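You operate a simulated robot arm through the tools that you are given. There is no shell and no other tool.

You run a simulated robot arm. Do the job below in one go: nothing can be reset, and whatever is moved stays where it is left.

## Task
Set the joystick's tension to 70%, try it fore and aft, and save.
Fine: knob to SET first; ease it to both stops; press SAVE once with the stick centred; knob back to FLY.

Only the result counts: the job must be done as asked and must still hold three seconds after the hand-in. Knocking over, shifting, dropping, spilling or breaking anything else fails it.

## Robot
A 7-joint arm with a two-finger parallel gripper, fixed in place. Base frame: the origin is on the floor under the middle of its stand, x ahead of it, y to its left, z up. Readings come in cm, degrees, newtons and seconds.
It reaches about 137.2 cm from its shoulder. Its first joint turns from -149.0 to 149.0 degrees. Payload 3.43 kg.
The TCP is the grasp point between the finger pads, 3 cm short of the fingertips. In the tool frame z runs along the fingers and y along their closing line. The gripper opens to 9.4 cm. The fingers are 2.8 cm wide and 1 cm thick; the gripper's body (5 by 9.6 cm) begins 5.5 cm behind the TCP.
Orientation is told as [roll, pitch, yaw] about the base's x, y, z axes, in that order, counted from this pose: with the fingers straight down and closing along the base's y, the tool's x points along the base's -x, its y along +y and its z along -z.

## Interface
- The arm moves only by the tool step_arm. Its argument "deltas" is a list of rows, each a list of 3 entries, a list of its own where there are three numbers: the shift along the tool's x, y, z in units of 300 mm (1.0 is 300 mm), then the turn, a rotation vector about the tool's x, y, z in units of 60 degrees (1.0 is 60 degrees), then the gripper command, from -1 (shut) to 1 (fully open), values between in proportion. In form: [[[tx, ty, tz], [rx, ry, rz], claw], ...]. A call has 1 to 20 rows; each row is the pose to reach, as a shift and turn from the pose commanded when the call began, along the tool's axes at that moment. A call with a number of a shift or a turn outside -1 to 1 is refused whole. Each row takes 0.2 s and may step no farther than 5 cm and 8.6 degrees from the row before; otherwise, or with a gripper value out of range, the whole call is refused. A pose out of reach is approached as far as the arm can. The call stops where the force on the tool passes 40 N (or 10 N more than at its start, if that is more) or the arm is blocked; 0.2 s more then pass. Each finger travels about 4.5 cm/s and halts on what it meets, pressing with about 44 N; the grip force reading is that of the motor and also rises with nothing between the fingers. The clock runs only during rows and for 0.2 s after the last one: add rows that repeat a pose to give the fingers time. The reply holds the time, the measured pose of the TCP, the force on the tool along the base axes, the opening and the grip force, in the units named above and with some noise, with the torque about the TCP (base axes, N m) and any sound that the robot's microphone picked up.
- Cameras (640 x 400 px; columns grow to the right, rows downward): "scene" is fixed at [22.64, -65.1, 141.69]; the picture's right is [0.44, -0.90, 0.00], its down [-0.60, -0.29, -0.74] and it looks along [0.67, 0.33, -0.67] (base axes); focal length 357 px, centre (320, 200). "wrist" rides on the gripper at [7.6, 1.4, -10.2] in the tool frame; the picture's right is [-0.18, 0.98, 0.00], its down [-0.75, -0.14, -0.64] and it looks along [-0.63, -0.12, 0.77] (tool axes); focal length 243 px, centre (320, 200).
- camera(camera): a new picture of that camera. It takes no simulated time.
- point_at(camera, pixels): for up to 12 pixels [column, row] of the newest picture of that camera ("zoom" is the newest enlarged one), the place [x, y, z] in the base frame of the surface seen there, good to about 0.2 cm, but the place of the scene camera against the robot may be out by one fixed shift of up to 1.8 cm in any direction. It takes no simulated time.
- inspect(camera, box): a new picture of the part [left, top, right, bottom] of that camera's present view, enlarged. It takes no simulated time.
- close_job(): hands the job in; it is judged then, once.

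Unless the task says otherwise, let go and move clear before handing in.

The tools are called after ">>>" as a command line: name --argument value ..., lists and objects as JSON in quotes. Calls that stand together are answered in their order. step_arm: Moves the arm, as the interface text tells. Its arguments: {"type":"object","properties":{"deltas":{"type":"array","items":{"type":"array"}}},"required":["deltas"]} The other tools are called the same way: camera (camera) takes a picture; point_at (camera, pixels) gives the place of the surface under pixels of a picture; inspect (camera, box) takes an enlarged picture of a part of a camera's view; close_job () hands the job in.

At the start:

```text
time: 0.0
position: [75.34, -17.46, 93.41]
ee_rot: [0.0, 0.0, 0.1]
force: [-0.1, 0.4, 0.1]
torque: [0.0, 0.02, 0.01]
finger_gap: 9.4
gripper_force: 0.0
```

scene: 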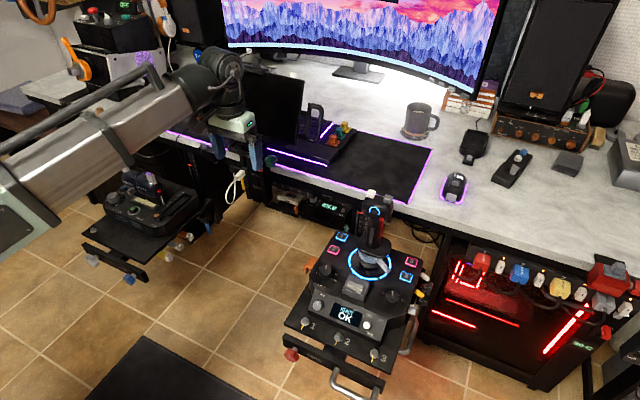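
wrist: 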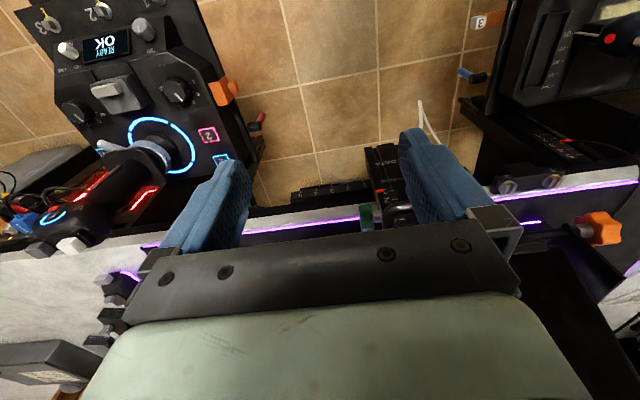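

The scene shows a joystick base around pixel (365,290) with a display at (347,315) and knobs around it. I'll enlarge that area from both cameras before moving.

>>> inspect --camera "scene" --box '[270, 180, 450, 400]'

>>> inspect --camera "wrist" --box '[0, 0, 280, 280]'

>>> inspect --camera "scene" --box '[290, 270, 420, 350]'

```text
1.82 times, centred on (360, 290) of scene
```

zoom: 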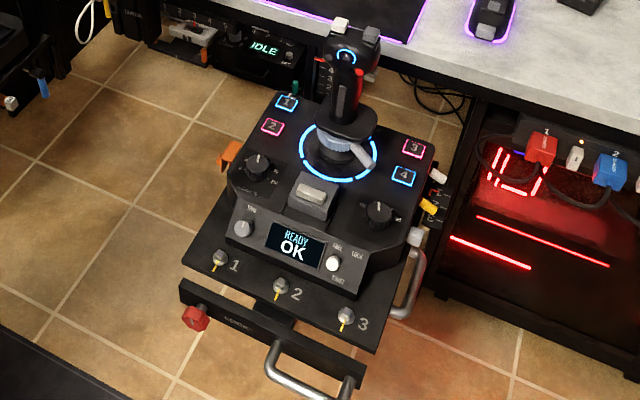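

```text
1.43 times, centred on (140, 140) of wrist
```

zoom: 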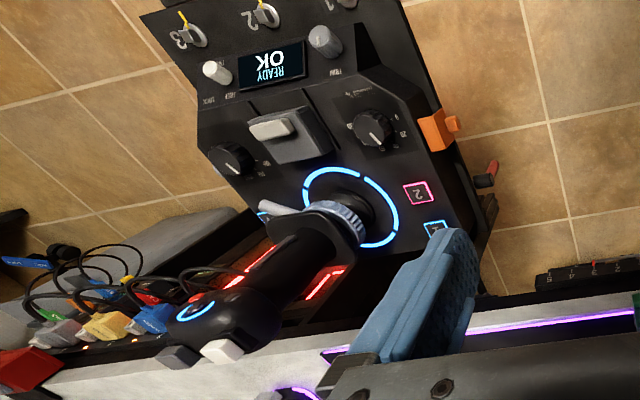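

```text
4.92 times, centred on (355, 310) of scene
```

zoom: 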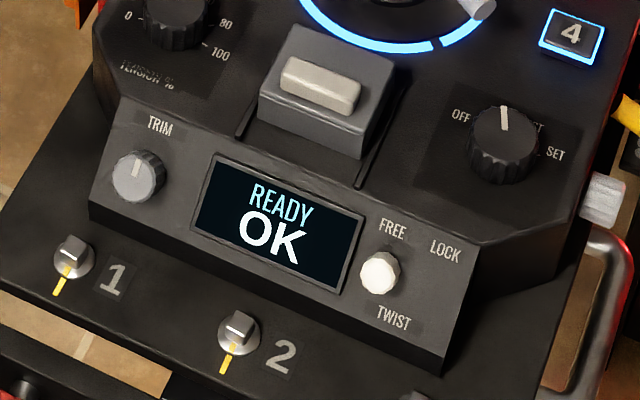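

The left knob reads TENSION % with 0..80..100, and the right one runs OFF / .. / ..T / SET. I still need the full labels and the SAVE button, so I'll zoom in further.

>>> inspect --camera "scene" --box '[300, 255, 350, 290]'

>>> inspect --camera "scene" --box '[372, 275, 422, 310]'

>>> inspect --camera "scene" --box '[335, 180, 435, 300]'

>>> inspect --camera "wrist" --box '[50, 60, 210, 160]'

>>> inspect --camera "scene" --box '[280, 310, 400, 400]'

>>> inspect --camera "scene" --box '[330, 265, 380, 300]'

```text
11.43 times, centred on (325, 272) of scene
```

zoom: 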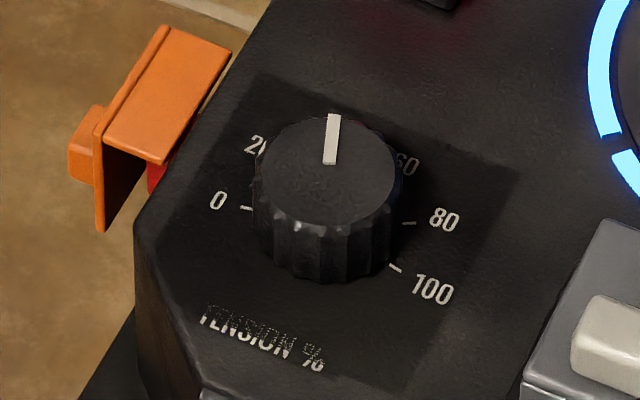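

```text
11.43 times, centred on (397, 292) of scene
```

zoom: 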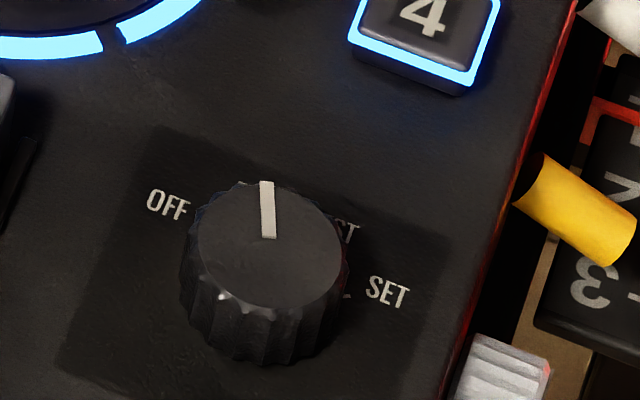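

```text
3.33 times, centred on (385, 240) of scene
```

zoom: 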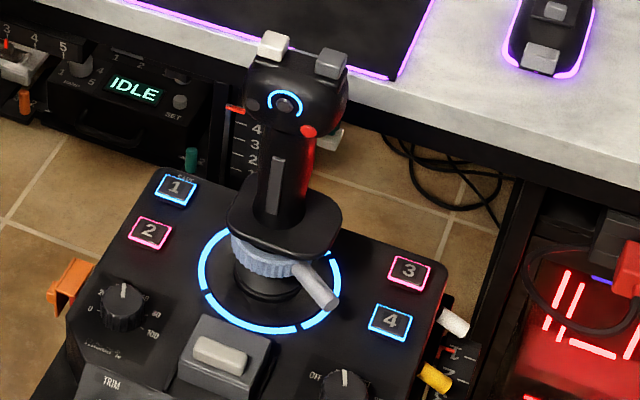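

```text
4.00 times, centred on (130, 110) of wrist
```

zoom: 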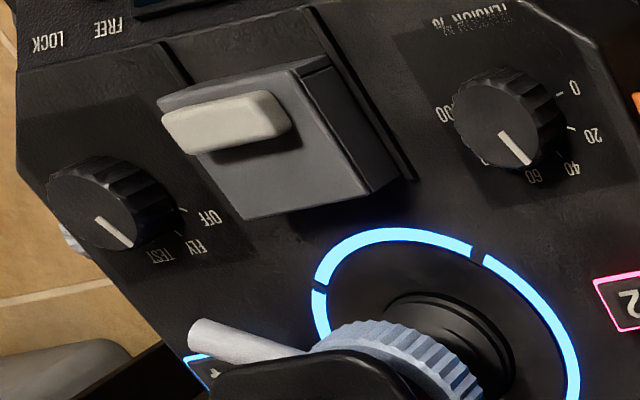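

```text
4.44 times, centred on (340, 355) of scene
```

zoom: 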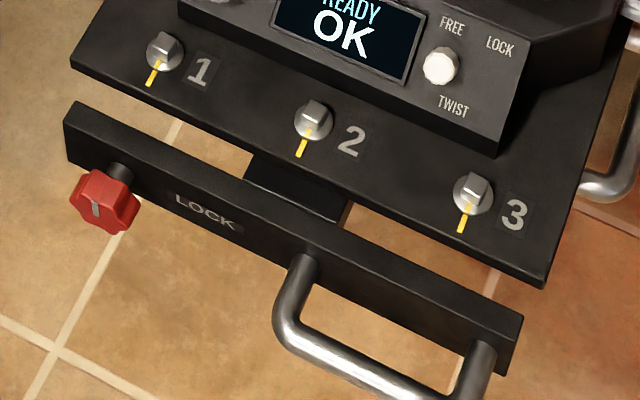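

```text
11.43 times, centred on (355, 282) of scene
```

zoom: 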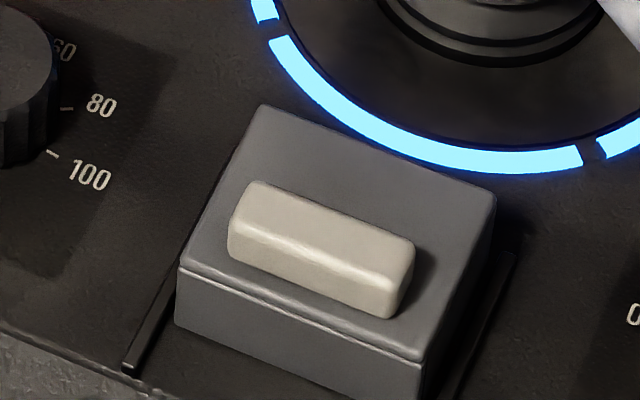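

The mode knob reads OFF / FLY / TEST / SET. SAVE hasn't turned up yet: it could be a labelled button, or be under the grey sliding block on the rails. I'll check the buttons, the orange clip and the collar lever.

>>> inspect --camera "scene" --box '[320, 225, 370, 260]'

>>> inspect --camera "scene" --box '[395, 245, 445, 285]'

>>> inspect --camera "scene" --box '[345, 235, 405, 280]'

>>> inspect --camera "scene" --box '[400, 270, 440, 350]'

>>> inspect --camera "wrist" --box '[180, 60, 280, 160]'

>>> inspect --camera "scene" --box '[345, 185, 405, 235]'

>>> inspect --camera "wrist" --box '[30, 90, 200, 250]'

```text
11.43 times, centred on (345, 242) of scene
```

zoom: 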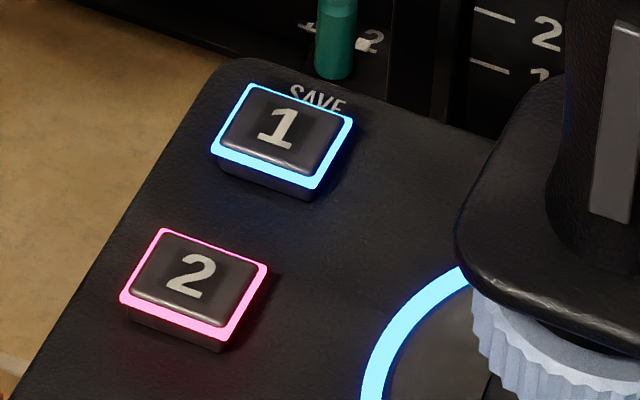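

```text
10.00 times, centred on (420, 265) of scene
```

zoom: 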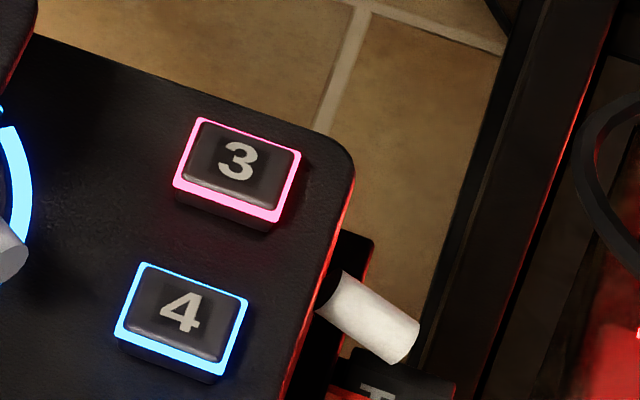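

```text
8.89 times, centred on (375, 258) of scene
```

zoom: 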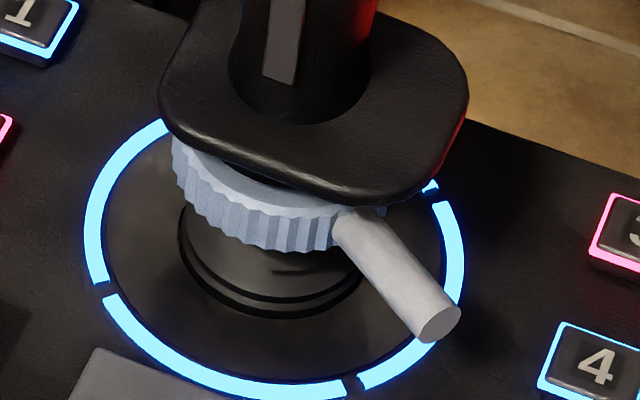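

```text
5.00 times, centred on (420, 310) of scene
```

zoom: 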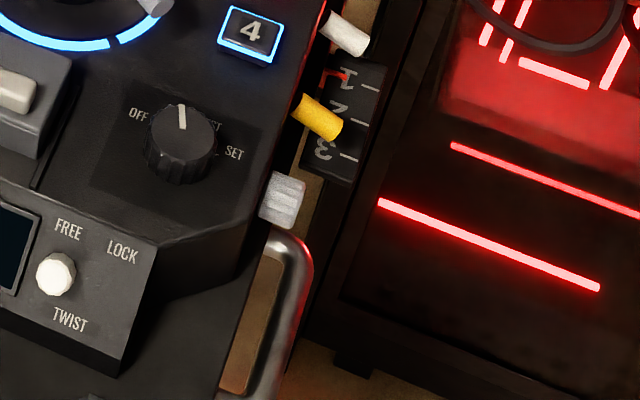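

```text
4.00 times, centred on (230, 110) of wrist
```

zoom: 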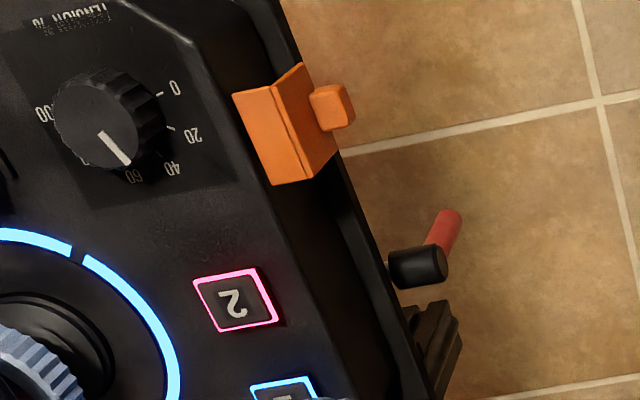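

```text
8.00 times, centred on (375, 210) of scene
```

zoom: 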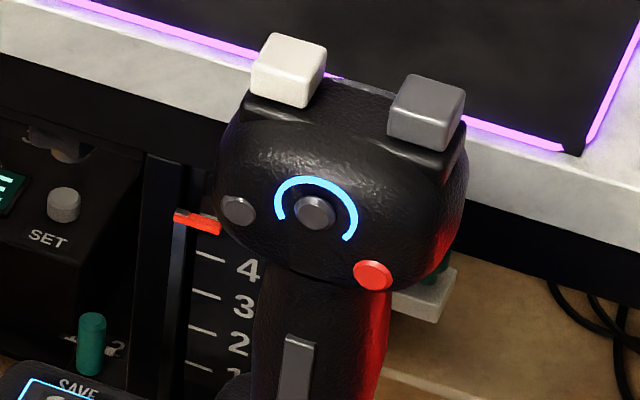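

```text
2.50 times, centred on (115, 170) of wrist
```

zoom: 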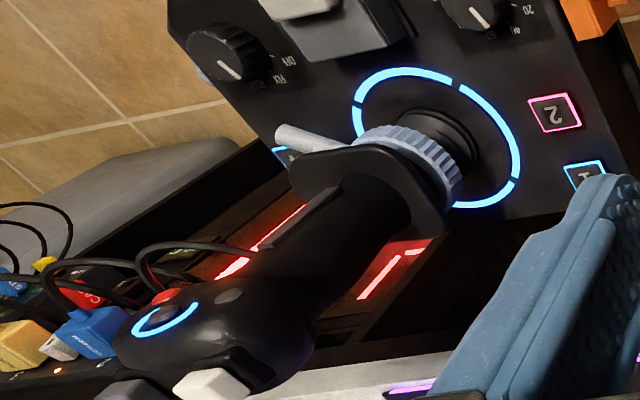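

SAVE is the label behind button 1, at zoom pixel (316,100). Next I'll measure where all the controls are.

>>> camera --camera "scene"

>>> point_at --camera "scene" --pixels '[[325, 269], [397, 293], [342, 236], [334, 249], [411, 261], [405, 275], [355, 285], [392, 262], [372, 197], [374, 210], [377, 245], [347, 316]]'

>>> inspect --camera "scene" --box '[290, 230, 430, 330]'

```text
taken
```

scene: 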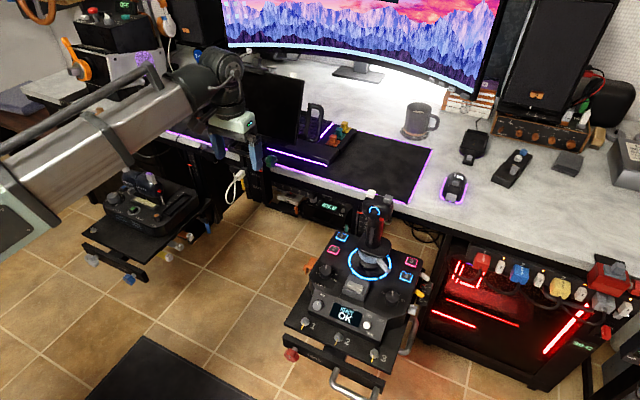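

```text
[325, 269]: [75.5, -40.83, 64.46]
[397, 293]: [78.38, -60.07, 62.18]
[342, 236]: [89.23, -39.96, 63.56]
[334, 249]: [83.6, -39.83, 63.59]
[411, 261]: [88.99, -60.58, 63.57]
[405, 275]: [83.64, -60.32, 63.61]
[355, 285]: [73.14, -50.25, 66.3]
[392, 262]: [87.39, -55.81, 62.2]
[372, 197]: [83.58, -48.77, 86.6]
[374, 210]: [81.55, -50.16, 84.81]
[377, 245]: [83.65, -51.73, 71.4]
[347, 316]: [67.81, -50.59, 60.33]
```

```text
4.00 times, centred on (360, 280) of scene
```

zoom: 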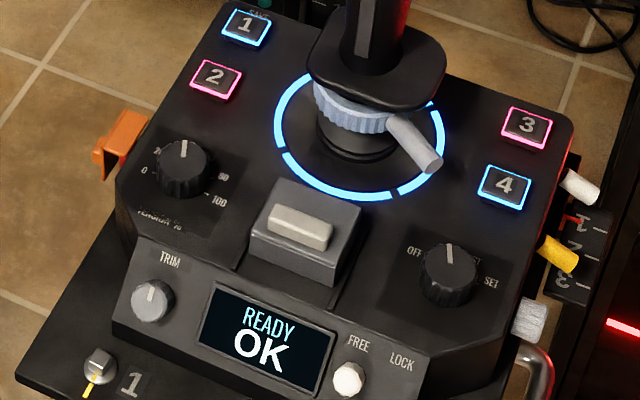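

>>> point_at --camera "zoom" --pixels '[[183, 165], [183, 145], [165, 165], [200, 165], [449, 268], [449, 250], [430, 270], [470, 270], [412, 252], [492, 283], [146, 170], [222, 175]]'

>>> point_at --camera "zoom" --pixels '[[218, 200], [245, 32], [259, 13], [300, 230], [360, 140], [342, 105], [375, 70], [430, 160], [400, 125], [348, 378], [403, 363], [150, 302]]'

```text
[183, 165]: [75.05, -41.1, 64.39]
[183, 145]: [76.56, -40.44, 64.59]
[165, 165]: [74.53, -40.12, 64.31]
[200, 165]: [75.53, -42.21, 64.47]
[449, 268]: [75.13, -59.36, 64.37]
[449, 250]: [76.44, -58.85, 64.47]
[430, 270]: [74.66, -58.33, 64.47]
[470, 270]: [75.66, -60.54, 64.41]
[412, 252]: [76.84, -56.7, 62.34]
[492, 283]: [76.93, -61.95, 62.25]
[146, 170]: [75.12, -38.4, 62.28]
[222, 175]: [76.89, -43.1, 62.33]
```

```text
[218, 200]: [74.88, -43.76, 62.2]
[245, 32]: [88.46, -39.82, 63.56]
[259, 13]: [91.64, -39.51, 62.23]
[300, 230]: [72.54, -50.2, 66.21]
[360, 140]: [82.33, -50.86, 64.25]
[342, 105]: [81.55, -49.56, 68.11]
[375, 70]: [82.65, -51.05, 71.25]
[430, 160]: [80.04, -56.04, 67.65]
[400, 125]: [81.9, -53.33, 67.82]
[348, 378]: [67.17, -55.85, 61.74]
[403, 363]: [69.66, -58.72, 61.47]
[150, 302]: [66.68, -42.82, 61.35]
```

The controls lie on a level plate at z≈62.2, with the tension knob near (75.1,-41.1) and the mode knob near (75.1,-59.4). Next I'll measure the tick marks, the stick's extents and the desk edge.

>>> inspect --camera "scene" --box '[300, 255, 350, 290]'

>>> point_at --camera "zoom" --pixels '[[246, 208], [408, 223], [395, 267], [331, 117], [331, 160], [325, 170], [257, 175], [398, 175], [325, 225], [330, 114], [217, 200], [432, 290]]'

>>> inspect --camera "wrist" --box '[140, 60, 210, 115]'

>>> inspect --camera "wrist" --box '[55, 80, 125, 135]'

```text
11.43 times, centred on (325, 272) of scene
```

zoom: 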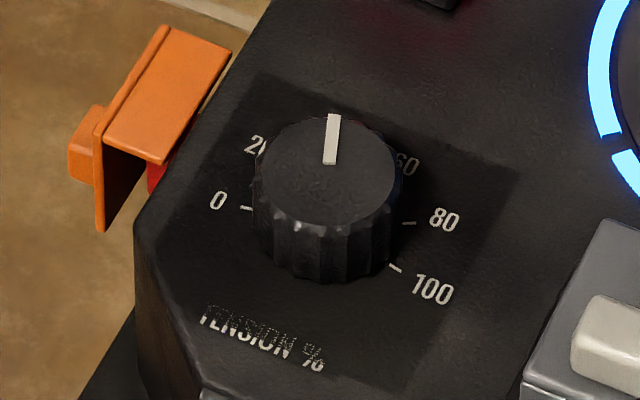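

```text
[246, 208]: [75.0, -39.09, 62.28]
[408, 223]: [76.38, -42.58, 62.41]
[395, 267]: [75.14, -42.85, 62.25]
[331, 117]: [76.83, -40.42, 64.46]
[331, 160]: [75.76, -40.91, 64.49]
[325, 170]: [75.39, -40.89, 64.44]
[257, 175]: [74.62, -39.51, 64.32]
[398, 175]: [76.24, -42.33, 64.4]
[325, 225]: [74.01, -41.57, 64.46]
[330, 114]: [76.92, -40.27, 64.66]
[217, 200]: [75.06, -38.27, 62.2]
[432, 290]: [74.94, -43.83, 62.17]
```

```text
7.27 times, centred on (175, 88) of wrist
```

zoom: 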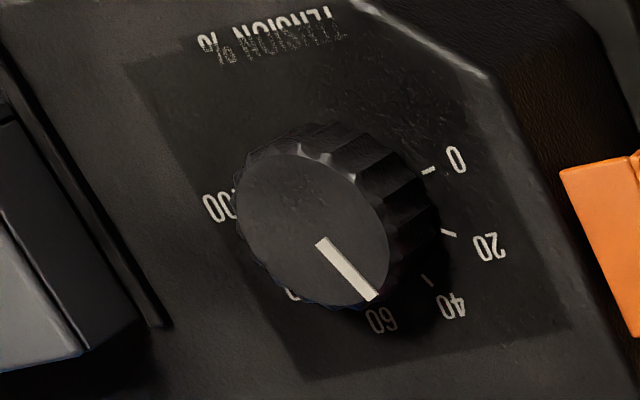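

```text
7.27 times, centred on (90, 108) of wrist
```

zoom: 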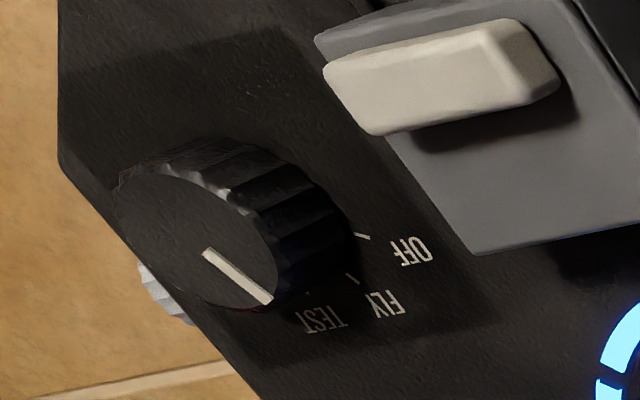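

Tension runs from 0 at the left (+y) to 100 at the right, so 180° of sweep, and the pointer is at about 36%. I'll now use the wrist camera to check the scene camera's offset and the mode knob's angles.

>>> point_at --camera "zoom" --pixels '[[207, 253], [268, 300], [362, 237], [352, 277], [308, 293], [195, 225], [410, 252], [385, 303], [440, 80], [330, 315]]'

>>> inspect --camera "wrist" --box '[140, 60, 210, 115]'

>>> point_at --camera "zoom" --pixels '[[321, 242], [373, 298], [428, 170], [449, 233], [428, 281], [310, 220], [240, 220], [385, 230], [453, 160], [382, 320]]'

>>> inspect --camera "scene" --box '[372, 275, 422, 310]'

>>> point_at --camera "zoom" --pixels '[[267, 184], [268, 234], [267, 245], [167, 205], [388, 292], [347, 296], [200, 245], [342, 250], [265, 310]]'

```text
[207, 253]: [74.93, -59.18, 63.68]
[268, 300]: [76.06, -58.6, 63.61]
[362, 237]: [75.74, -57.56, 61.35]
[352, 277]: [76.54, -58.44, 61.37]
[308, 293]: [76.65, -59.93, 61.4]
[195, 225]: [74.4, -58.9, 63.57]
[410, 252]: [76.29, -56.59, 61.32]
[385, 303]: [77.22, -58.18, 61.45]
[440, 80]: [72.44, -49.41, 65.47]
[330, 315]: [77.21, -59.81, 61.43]
```

```text
7.27 times, centred on (175, 88) of wrist
```

zoom: 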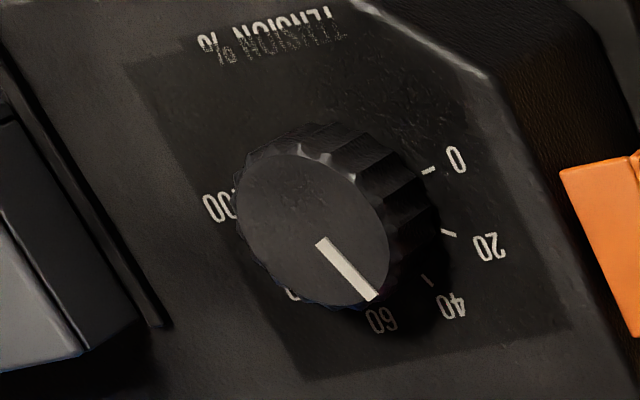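

```text
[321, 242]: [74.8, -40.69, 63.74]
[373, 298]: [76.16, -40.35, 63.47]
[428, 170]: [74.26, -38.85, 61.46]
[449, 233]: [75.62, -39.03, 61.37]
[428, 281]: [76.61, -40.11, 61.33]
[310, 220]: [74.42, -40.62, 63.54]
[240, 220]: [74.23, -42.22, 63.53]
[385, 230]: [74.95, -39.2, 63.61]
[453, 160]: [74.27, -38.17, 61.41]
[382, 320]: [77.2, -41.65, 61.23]
```

```text
11.43 times, centred on (397, 292) of scene
```

zoom: 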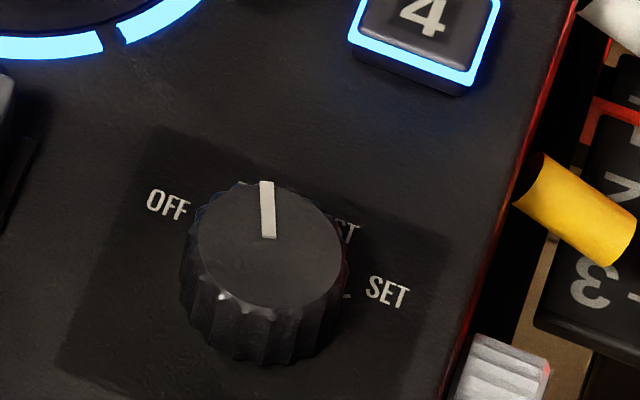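

```text
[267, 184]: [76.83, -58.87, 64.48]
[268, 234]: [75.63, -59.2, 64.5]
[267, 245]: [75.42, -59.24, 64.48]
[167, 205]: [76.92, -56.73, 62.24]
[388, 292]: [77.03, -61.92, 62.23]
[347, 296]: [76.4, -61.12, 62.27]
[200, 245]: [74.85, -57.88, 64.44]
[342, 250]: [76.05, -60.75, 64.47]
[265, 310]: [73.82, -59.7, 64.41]
```

Both cameras see the same labels, and the scene reading is off by about (+0.75,-0.1,+0.87). The mode knob is really at about (74.3,-59.3) with its top at z≈63.6, pointing at FLY; ticks are roughly 36° apart and SET is about 72° clockwise. Before moving I'll measure what's nearby.

>>> inspect --camera "scene" --box '[335, 180, 435, 300]'

>>> point_at --camera "zoom" --pixels '[[272, 42], [331, 60], [250, 85], [345, 95], [300, 65], [284, 103], [228, 225], [340, 225], [285, 250], [330, 300], [270, 205], [300, 200]]'

>>> point_at --camera "scene" --pixels '[[420, 215], [400, 205], [440, 222], [366, 283], [344, 277], [362, 296], [425, 276], [416, 310], [421, 293], [318, 266], [425, 240], [330, 190]]'

```text
3.33 times, centred on (385, 240) of scene
```

zoom: 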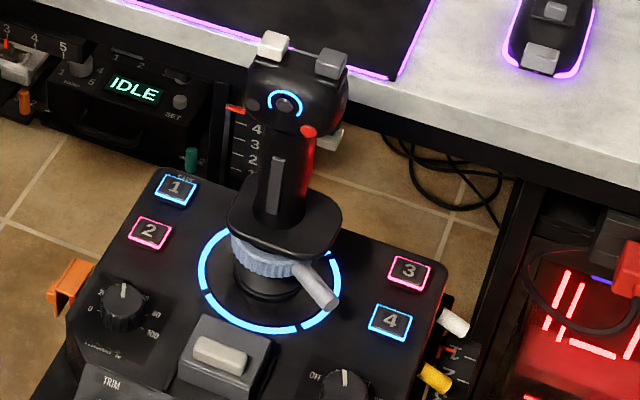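

```text
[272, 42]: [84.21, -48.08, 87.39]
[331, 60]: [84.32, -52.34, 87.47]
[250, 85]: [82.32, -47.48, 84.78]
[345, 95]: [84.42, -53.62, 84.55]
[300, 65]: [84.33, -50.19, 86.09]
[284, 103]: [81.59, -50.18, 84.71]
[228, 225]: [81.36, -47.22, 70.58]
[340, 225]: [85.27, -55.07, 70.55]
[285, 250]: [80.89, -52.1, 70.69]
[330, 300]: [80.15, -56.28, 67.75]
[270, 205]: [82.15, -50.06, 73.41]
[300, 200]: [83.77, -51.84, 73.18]
```

```text
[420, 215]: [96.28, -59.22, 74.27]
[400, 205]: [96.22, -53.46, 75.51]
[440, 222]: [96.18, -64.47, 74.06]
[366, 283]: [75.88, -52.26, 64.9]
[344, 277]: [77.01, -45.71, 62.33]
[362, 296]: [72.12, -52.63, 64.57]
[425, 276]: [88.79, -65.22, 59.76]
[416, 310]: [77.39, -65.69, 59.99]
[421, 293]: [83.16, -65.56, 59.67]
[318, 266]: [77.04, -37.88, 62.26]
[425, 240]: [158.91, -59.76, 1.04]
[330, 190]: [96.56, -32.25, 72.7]
```

The desk edge is at x≈95.5, and the stick head covers x≈81–87, y≈-47 to -54 with its top at z≈86.6. A transit at z≈93 clears it, so I'll move above the mode knob with the gripper partly closed to about 5.5 cm.

>>> step_arm --deltas '[[[0.0, -0.13, -0.03], [0, 0, 0], 0.17], [[0.01, -0.26, -0.06], [0, 0, 0], 0.17], [[0.02, -0.4, -0.06], [0, 0, 0], 0.17], [[0.03, -0.54, -0.06], [0, 0, 0], 0.17], [[0.035, -0.68, -0.06], [0, 0, 0], 0.17], [[0.035, -0.82, -0.06], [0, 0, 0], 0.17], [[0.035, -0.96, -0.06], [0, 0, 0], 0.17], [[0.035, -1.0, -0.06], [0, 0, 0], 0.17]]'

```text
time: 1.8
position: [74.15, -47.61, 95.02]
ee_rot: [0.0, 0.1, 0.0]
force: [-0.3, -0.6, -0.3]
torque: [0.03, 0.03, -0.01]
finger_gap: 5.49
gripper_force: 0.1
```

The TCP is at (74.15,-47.61,95.0), no contact, and the gap is 5.49. I'll carry on to directly above the mode knob and look with the wrist camera.

>>> step_arm --deltas '[[[0.0, -0.14, 0.0], [0, 0, 0], 0.17], [[0.0, -0.28, 0.0], [0, 0, 0], 0.17], [[-0.005, -0.39, 0.06], [0, 0, 0], 0.17], [[-0.005, -0.39, 0.2], [0, 0, 0], 0.17], [[-0.005, -0.39, 0.34], [0, 0, 0], 0.17], [[-0.005, -0.39, 0.48], [0, 0, 0], 0.17]]'

>>> camera --camera "wrist"

>>> camera --camera "scene"

```text
time: 3.2
position: [74.27, -59.37, 80.88]
ee_rot: [0.0, 0.0, 0.0]
force: [0.1, -0.6, -0.4]
torque: [0.0, -0.05, -0.02]
finger_gap: 5.47
gripper_force: 0.1
```

```text
taken
```

wrist: 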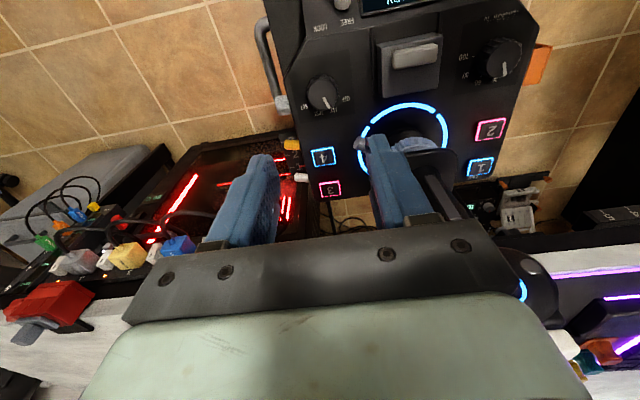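

```text
taken
```

scene: 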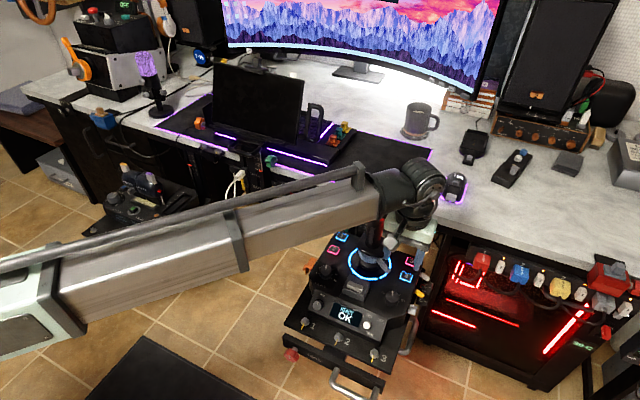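

The hand is above the mode knob and the view is clear. Before descending I'll measure the knob in the wrist view and check that the wrist link clears the stick.

>>> point_at --camera "scene" --pixels '[[390, 200], [400, 215], [420, 220], [385, 215], [415, 235], [432, 235], [300, 245], [230, 265], [375, 235], [378, 222]]'

>>> inspect --camera "wrist" --box '[280, 60, 370, 120]'

>>> inspect --camera "scene" --box '[340, 150, 480, 300]'

```text
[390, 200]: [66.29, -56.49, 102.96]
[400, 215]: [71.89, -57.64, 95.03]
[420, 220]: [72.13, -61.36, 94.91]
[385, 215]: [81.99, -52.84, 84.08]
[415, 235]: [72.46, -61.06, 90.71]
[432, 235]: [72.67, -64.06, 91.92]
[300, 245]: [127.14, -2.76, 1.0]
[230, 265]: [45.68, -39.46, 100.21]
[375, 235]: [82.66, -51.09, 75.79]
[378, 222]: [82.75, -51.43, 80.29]
```

```text
6.67 times, centred on (325, 90) of wrist
```

zoom: 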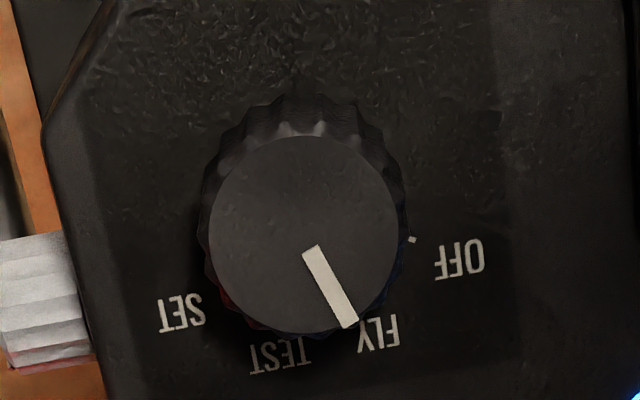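

```text
2.67 times, centred on (410, 225) of scene
```

zoom: 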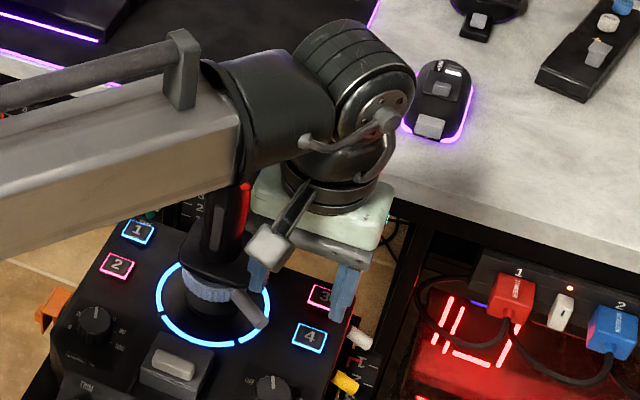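

The forearm looks beside the stick rather than over it. I'll measure the round wrist joint at zoom (350,80), because it will drop to about stick-head height when I descend.

>>> point_at --camera "zoom" --pixels '[[320, 50], [350, 30], [330, 90], [385, 100], [345, 130], [300, 100], [290, 150], [290, 180], [330, 205], [375, 185], [250, 150], [265, 90]]'

>>> point_at --camera "wrist" --pixels '[[321, 90], [525, 290], [545, 280], [400, 142], [440, 165], [500, 60], [410, 55]]'

>>> inspect --camera "wrist" --box '[280, 60, 370, 120]'

>>> point_at --camera "zoom" --pixels '[[310, 248], [350, 325], [304, 232], [213, 232], [398, 232], [304, 137], [304, 330], [412, 240], [460, 258], [181, 312], [204, 300]]'

```text
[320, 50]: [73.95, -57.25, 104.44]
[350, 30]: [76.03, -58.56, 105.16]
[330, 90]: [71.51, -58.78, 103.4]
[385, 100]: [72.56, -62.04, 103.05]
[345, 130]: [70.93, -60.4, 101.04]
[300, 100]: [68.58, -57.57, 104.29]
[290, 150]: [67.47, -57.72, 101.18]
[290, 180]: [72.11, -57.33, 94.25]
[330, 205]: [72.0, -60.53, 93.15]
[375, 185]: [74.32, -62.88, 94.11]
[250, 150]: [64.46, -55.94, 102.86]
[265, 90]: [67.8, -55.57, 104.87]
```

```text
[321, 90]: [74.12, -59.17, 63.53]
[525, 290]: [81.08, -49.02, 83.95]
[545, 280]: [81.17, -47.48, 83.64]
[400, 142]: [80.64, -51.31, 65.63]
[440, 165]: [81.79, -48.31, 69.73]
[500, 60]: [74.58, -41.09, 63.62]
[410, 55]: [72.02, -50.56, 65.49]
```

```text
6.67 times, centred on (325, 90) of wrist
```

zoom: 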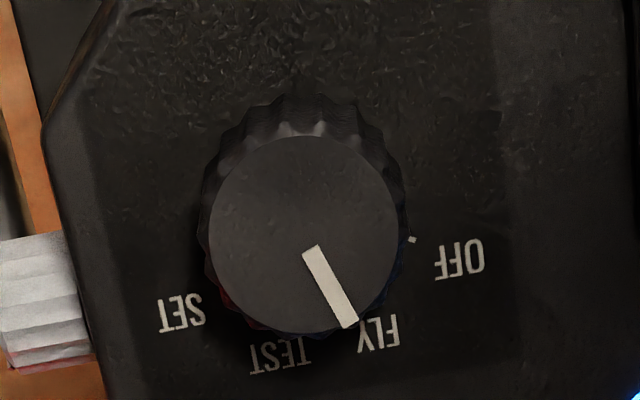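

```text
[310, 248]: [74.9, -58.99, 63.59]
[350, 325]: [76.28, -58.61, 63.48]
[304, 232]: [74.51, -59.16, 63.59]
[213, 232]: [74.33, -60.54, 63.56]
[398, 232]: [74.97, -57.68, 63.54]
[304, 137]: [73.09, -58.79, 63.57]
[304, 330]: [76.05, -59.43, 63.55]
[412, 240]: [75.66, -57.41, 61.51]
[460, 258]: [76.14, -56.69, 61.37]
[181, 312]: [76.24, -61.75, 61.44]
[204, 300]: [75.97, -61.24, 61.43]
```

The knob measures out centred at about (74.5,-59.15), with its top at z 63.55 and the plate at 61.4. The wrist joint stays about 8 cm from the stick head, so I'll lower the open fingers around the knob.

>>> step_arm --deltas '[[[-0.008, 0.007, 0.12], [0, 0, 0], 0.17], [[-0.008, 0.007, 0.24], [0, 0, 0], 0.17], [[-0.008, 0.007, 0.36], [0, 0, 0], 0.17], [[-0.008, 0.007, 0.44], [0, 0, 0], 0.17], [[-0.008, 0.007, 0.48], [0, 0, 0], 0.17], [[-0.008, 0.007, 0.51], [0, 0, 0], 0.17], [[-0.008, 0.007, 0.528], [0, 0, 0], 0.17], [[-0.008, 0.007, 0.528], [0, 0, 0], 0.17]]'

>>> camera --camera "wrist"

>>> inspect --camera "scene" --box '[290, 200, 450, 350]'

```text
time: 5.0
position: [74.7, -59.11, 64.81]
ee_rot: [0.0, -0.1, 0.0]
force: [0.2, -0.4, -0.6]
torque: [-0.01, 0.02, -0.02]
finger_gap: 5.51
gripper_force: 0.1
```

```text
taken
```

wrist: 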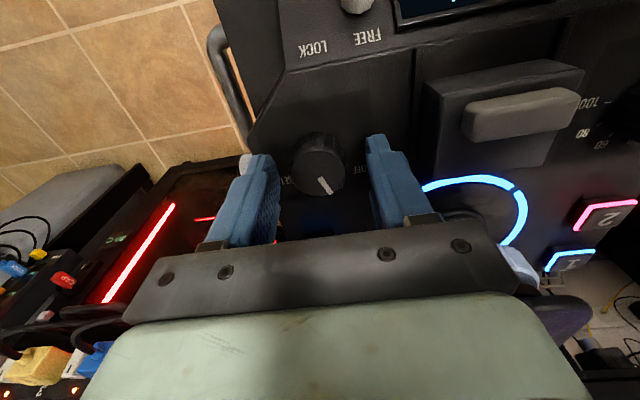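

```text
2.67 times, centred on (370, 275) of scene
```

zoom: 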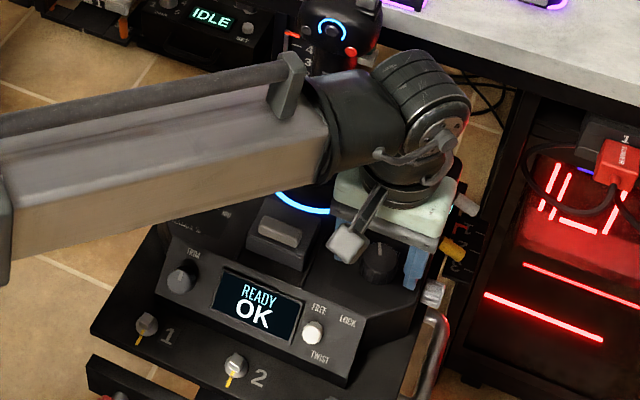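

Force is near zero, and in the wrist view the knob at (320,165) sits between the fingertips. I'll close on it.

>>> step_arm --deltas '[[[0, 0, 0], [0, 0, 0], -0.2], [[0, 0, 0], [0, 0, 0], -0.3], [[0, 0, 0], [0, 0, 0], -0.5], [[0, 0, 0], [0, 0, 0], -0.7], [[0, 0, 0], [0, 0, 0], -0.7]]'

>>> inspect --camera "wrist" --box '[220, 90, 420, 240]'

```text
time: 6.2
position: [74.64, -59.22, 65.0]
ee_rot: [-0.1, 0.0, -0.1]
force: [-0.8, -15.8, -2.0]
torque: [-0.36, -0.05, -0.02]
finger_gap: 3.34
gripper_force: 44.5
```

```text
2.67 times, centred on (320, 165) of wrist
```

zoom: 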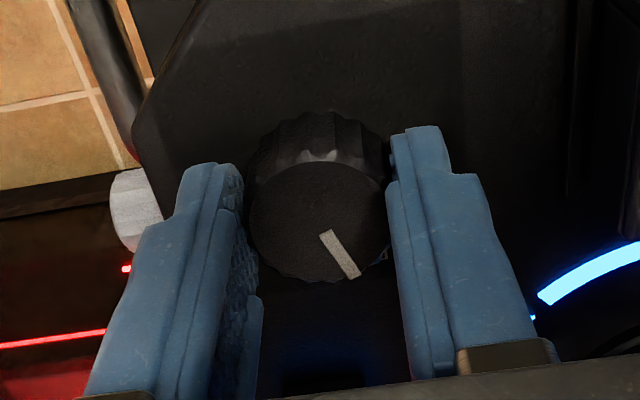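

The fingers hold the knob at 3.34 cm with a 15.8 N side load along -y. I'll shift slightly to -y to centre the grip before turning.

>>> step_arm --deltas '[[[0, -0.003, 0], [0, 0, 0], -0.7], [[0, -0.003, 0], [0, 0, 0], -0.7]]'

```text
time: 6.8
position: [74.7, -59.23, 64.91]
ee_rot: [-0.1, 0.0, 0.0]
force: [-1.3, -12.7, -4.3]
torque: [-0.51, -0.11, 0.01]
finger_gap: 3.29
gripper_force: 45.1
```

>>> step_arm --deltas '[[[0, -0.004, 0], [0, 0, 0], -0.7], [[0, -0.009, 0], [0, 0, 0], -0.7], [[0, -0.009, 0], [0, 0, 0], -0.7]]'

```text
time: 7.6
position: [74.73, -59.19, 64.94]
ee_rot: [0.2, 0.1, 0.0]
force: [-7.0, 8.9, -6.8]
torque: [0.2, 0.22, -0.01]
finger_gap: 3.31
gripper_force: 44.4
```

The force is now +8.9 N in y, so it needs a small correction back. Then I'll turn clockwise 36°, one detent, and check that the knob follows.

>>> step_arm --deltas '[[[0.002, 0.003, 0], [0, 0, 0], -0.7], [[0.003, 0.004, 0], [0, 0, 0.1], -0.7], [[0.003, 0.004, 0], [0, 0, 0.2], -0.7], [[0.003, 0.004, 0], [0, 0, 0.3], -0.7], [[0.003, 0.004, 0], [0, 0, 0.4], -0.7], [[0.003, 0.004, 0], [0, 0, 0.5], -0.7], [[0.003, 0.004, 0], [0, 0, 0.6], -0.7], [[0.003, 0.004, 0], [0, 0, 0.6], -0.7]]'

>>> camera --camera "wrist"

>>> inspect --camera "scene" --box '[290, 200, 450, 350]'

```text
time: 9.4
position: [74.82, -59.14, 64.95]
ee_rot: [0.3, 0.0, -36.1]
force: [6.6, 26.6, -20.2]
torque: [0.07, -0.17, 0.05]
finger_gap: 3.33
gripper_force: 45.0
```

```text
taken
```

wrist: 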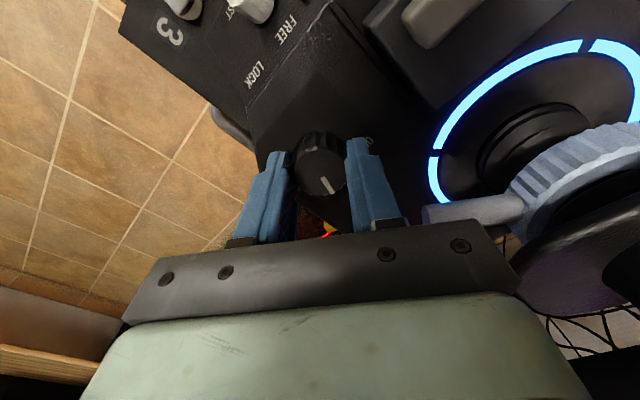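

```text
2.67 times, centred on (370, 275) of scene
```

zoom: 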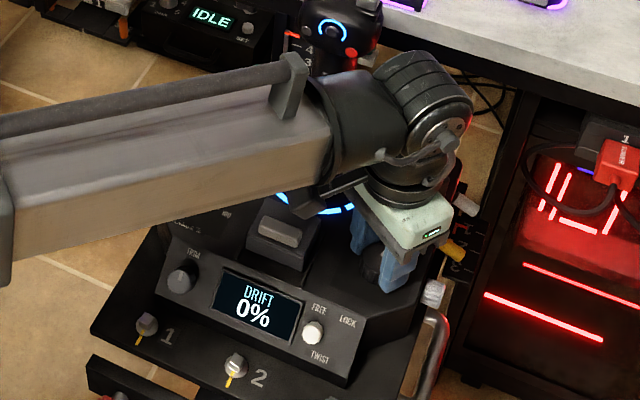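

The display went to "DRIFT 0%", so the knob followed the grip to TEST. The side load has grown (y +26.6, z -20), so I'll ease the position before continuing.

>>> step_arm --deltas '[[[0.002, 0.004, 0.002], [0, 0, 0], -0.7], [[0.002, 0.005, 0.003], [0, 0, 0], -0.7]]'

```text
time: 10.0
position: [74.75, -59.23, 64.97]
ee_rot: [0.1, -0.2, -36.1]
force: [7.4, 17.5, -9.1]
torque: [1.0, 0.55, 0.03]
finger_gap: 3.31
gripper_force: 45.0
```

That brought the load down. I'll continue the turn to SET with a little more correction along the way.

>>> step_arm --deltas '[[[0.001, 0.004, 0.001], [0, 0, 0.05], -0.7], [[0.002, 0.006, 0.002], [0, 0, 0.15], -0.7], [[0.002, 0.006, 0.002], [0, 0, 0.25], -0.7], [[0.002, 0.006, 0.002], [0, 0, 0.35], -0.7], [[0.002, 0.006, 0.002], [0, 0, 0.45], -0.7], [[0.002, 0.006, 0.002], [0, 0, 0.53], -0.7], [[0.002, 0.006, 0.002], [0, 0, 0.6], -0.7], [[0.002, 0.006, 0.002], [0, 0, 0.6], -0.7]]'

>>> camera --camera "wrist"

>>> inspect --camera "scene" --box '[290, 200, 450, 350]'

```text
time: 11.8
position: [74.72, -59.16, 64.91]
ee_rot: [0.1, -0.4, -72.1]
force: [7.8, -20.5, 17.0]
torque: [-0.81, 0.08, 0.01]
finger_gap: 3.3
gripper_force: 44.7
```

```text
taken
```

wrist: 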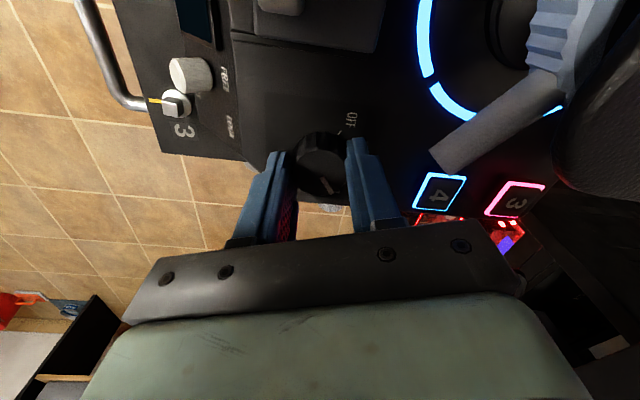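

```text
2.67 times, centred on (370, 275) of scene
```

zoom: 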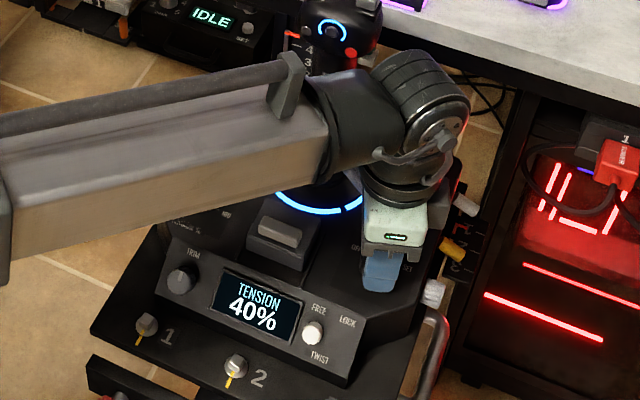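

The display shows "TENSION 40%", so the mode is SET. I'll release the knob and lift straight up.

>>> step_arm --deltas '[[[0, 0, 0], [0, 0, 0], -0.2], [[0, 0, 0], [0, 0, 0], 0.1], [[0, 0, 0], [0, 0, 0], 0.17], [[0, 0, -0.05], [0, 0, 0], 0.17], [[0, 0, -0.15], [0, 0, 0], 0.17], [[0, 0, -0.3], [0, 0, 0], 0.17], [[0, 0, -0.45], [0, 0, 0], 0.17], [[0, 0, -0.6], [0, 0, 0], 0.17], [[0, 0, -0.75], [0, 0, 0], 0.17], [[0, 0, -0.9], [0, 0, 0], 0.17], [[0, 0, -1.0], [0, 0, 0], 0.17]]'

>>> inspect --camera "scene" --box '[290, 200, 450, 350]'

```text
time: 14.2
position: [74.72, -58.79, 94.96]
ee_rot: [-0.1, 0.0, -72.1]
force: [-0.5, -0.8, 0.7]
torque: [0.01, -0.01, -0.05]
finger_gap: 5.5
gripper_force: 0.1
```

```text
2.67 times, centred on (370, 275) of scene
```

zoom: 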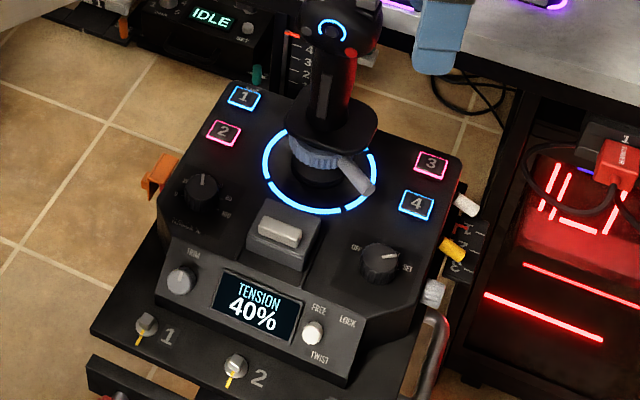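

The knob stayed on SET and the hand is clear. I'll move over to the tension knob, turning the hand back by 60° on the way.

>>> step_arm --deltas '[[[0.071, 0.022, 0], [0, 0, -0.125], 0.17], [[0.142, 0.044, 0], [0, 0, -0.25], 0.17], [[0.214, 0.067, 0], [0, 0, -0.375], 0.17], [[0.285, 0.089, 0], [0, 0, -0.5], 0.17], [[0.356, 0.111, 0], [0, 0, -0.625], 0.17], [[0.427, 0.133, 0], [0, 0, -0.75], 0.17], [[0.499, 0.155, 0], [0, 0, -0.875], 0.17], [[0.57, 0.1775, 0], [0, 0, -1.0], 0.17]]'

>>> camera --camera "wrist"

```text
time: 16.0
position: [74.43, -40.99, 94.71]
ee_rot: [0.1, 0.1, -12.0]
force: [-0.1, 0.7, 0.3]
torque: [0.0, 0.0, -0.02]
finger_gap: 5.49
gripper_force: 0.0
```

```text
taken
```

wrist: 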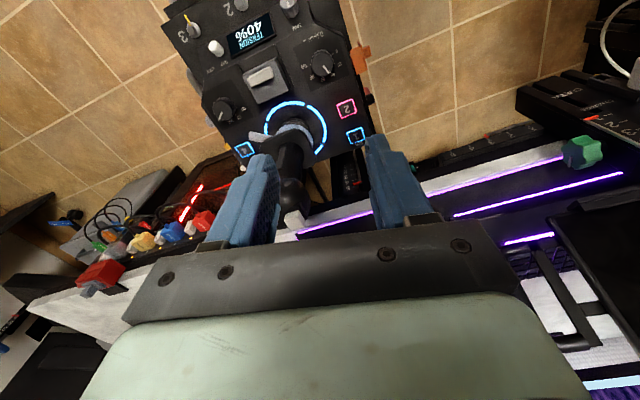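

The wrist view shows the display (250,35) at 40% and the tension knob at (322,63). I'll square the hand and come down partway to measure the knob.

>>> step_arm --deltas '[[[0, 0, 0.12], [0, 0, -0.1], 0.17], [[0, 0, 0.25], [0, 0, -0.2], 0.17], [[0, 0, 0.38], [0, 0, -0.2], 0.17], [[0, 0, 0.48], [0, 0, -0.2], 0.17]]'

>>> camera --camera "wrist"

>>> inspect --camera "wrist" --box '[280, 60, 370, 120]'

>>> inspect --camera "scene" --box '[290, 180, 450, 350]'

```text
time: 17.0
position: [74.33, -40.86, 80.2]
ee_rot: [-0.1, -0.1, 0.1]
force: [-0.3, -0.1, 0.3]
torque: [-0.02, 0.02, 0.0]
finger_gap: 5.51
gripper_force: 0.0
```

```text
taken
```

wrist: 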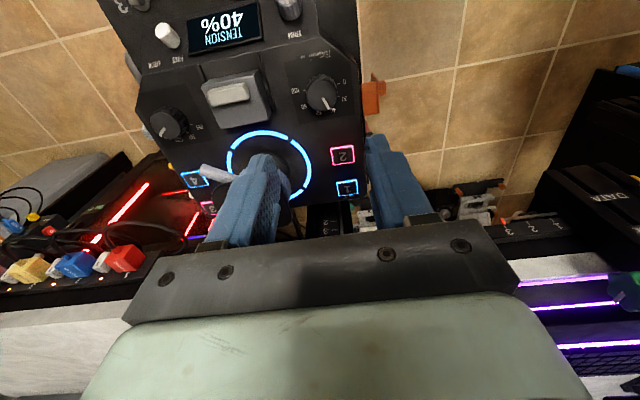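

```text
6.67 times, centred on (325, 90) of wrist
```

zoom: 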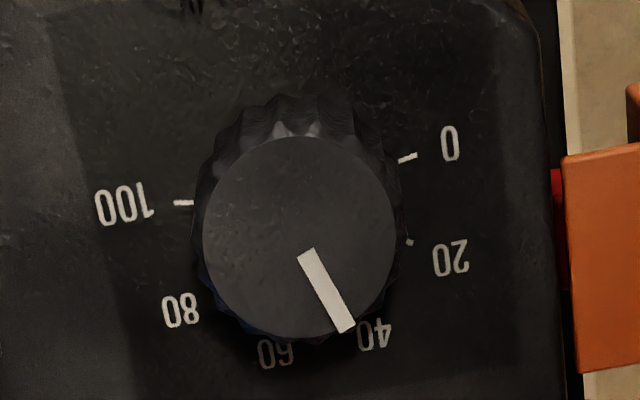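

```text
2.35 times, centred on (370, 265) of scene
```

zoom: 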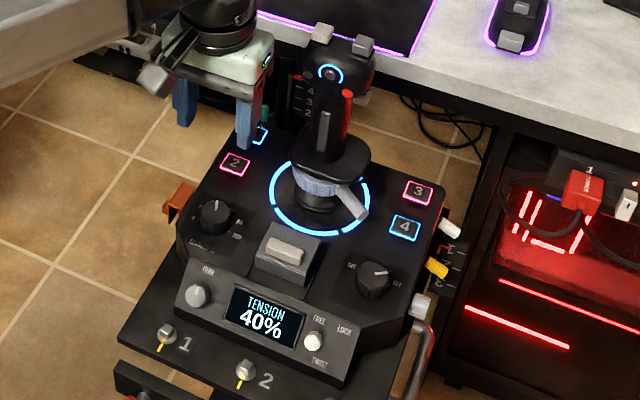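

>>> inspect --camera "wrist" --box '[280, 60, 370, 120]'

>>> point_at --camera "zoom" --pixels '[[299, 238], [206, 238], [394, 238], [299, 140], [299, 335], [183, 203], [408, 158], [409, 242], [307, 252], [345, 328]]'

```text
6.67 times, centred on (325, 90) of wrist
```

zoom: 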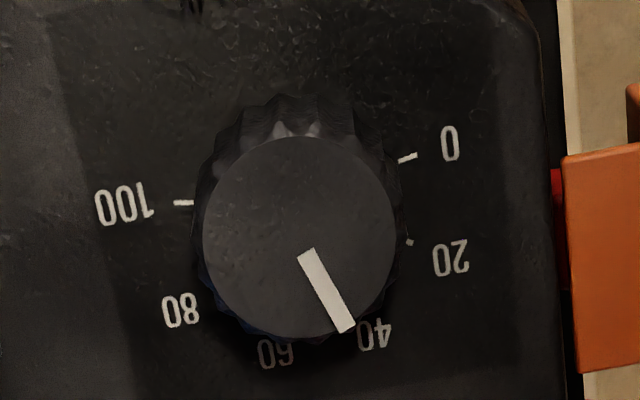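

```text
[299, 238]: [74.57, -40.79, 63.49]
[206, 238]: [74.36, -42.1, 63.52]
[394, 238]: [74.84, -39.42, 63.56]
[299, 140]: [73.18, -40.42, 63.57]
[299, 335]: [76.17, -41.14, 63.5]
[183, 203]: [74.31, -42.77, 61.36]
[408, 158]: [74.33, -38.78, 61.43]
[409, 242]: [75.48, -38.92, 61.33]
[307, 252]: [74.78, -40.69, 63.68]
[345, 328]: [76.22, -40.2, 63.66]
```

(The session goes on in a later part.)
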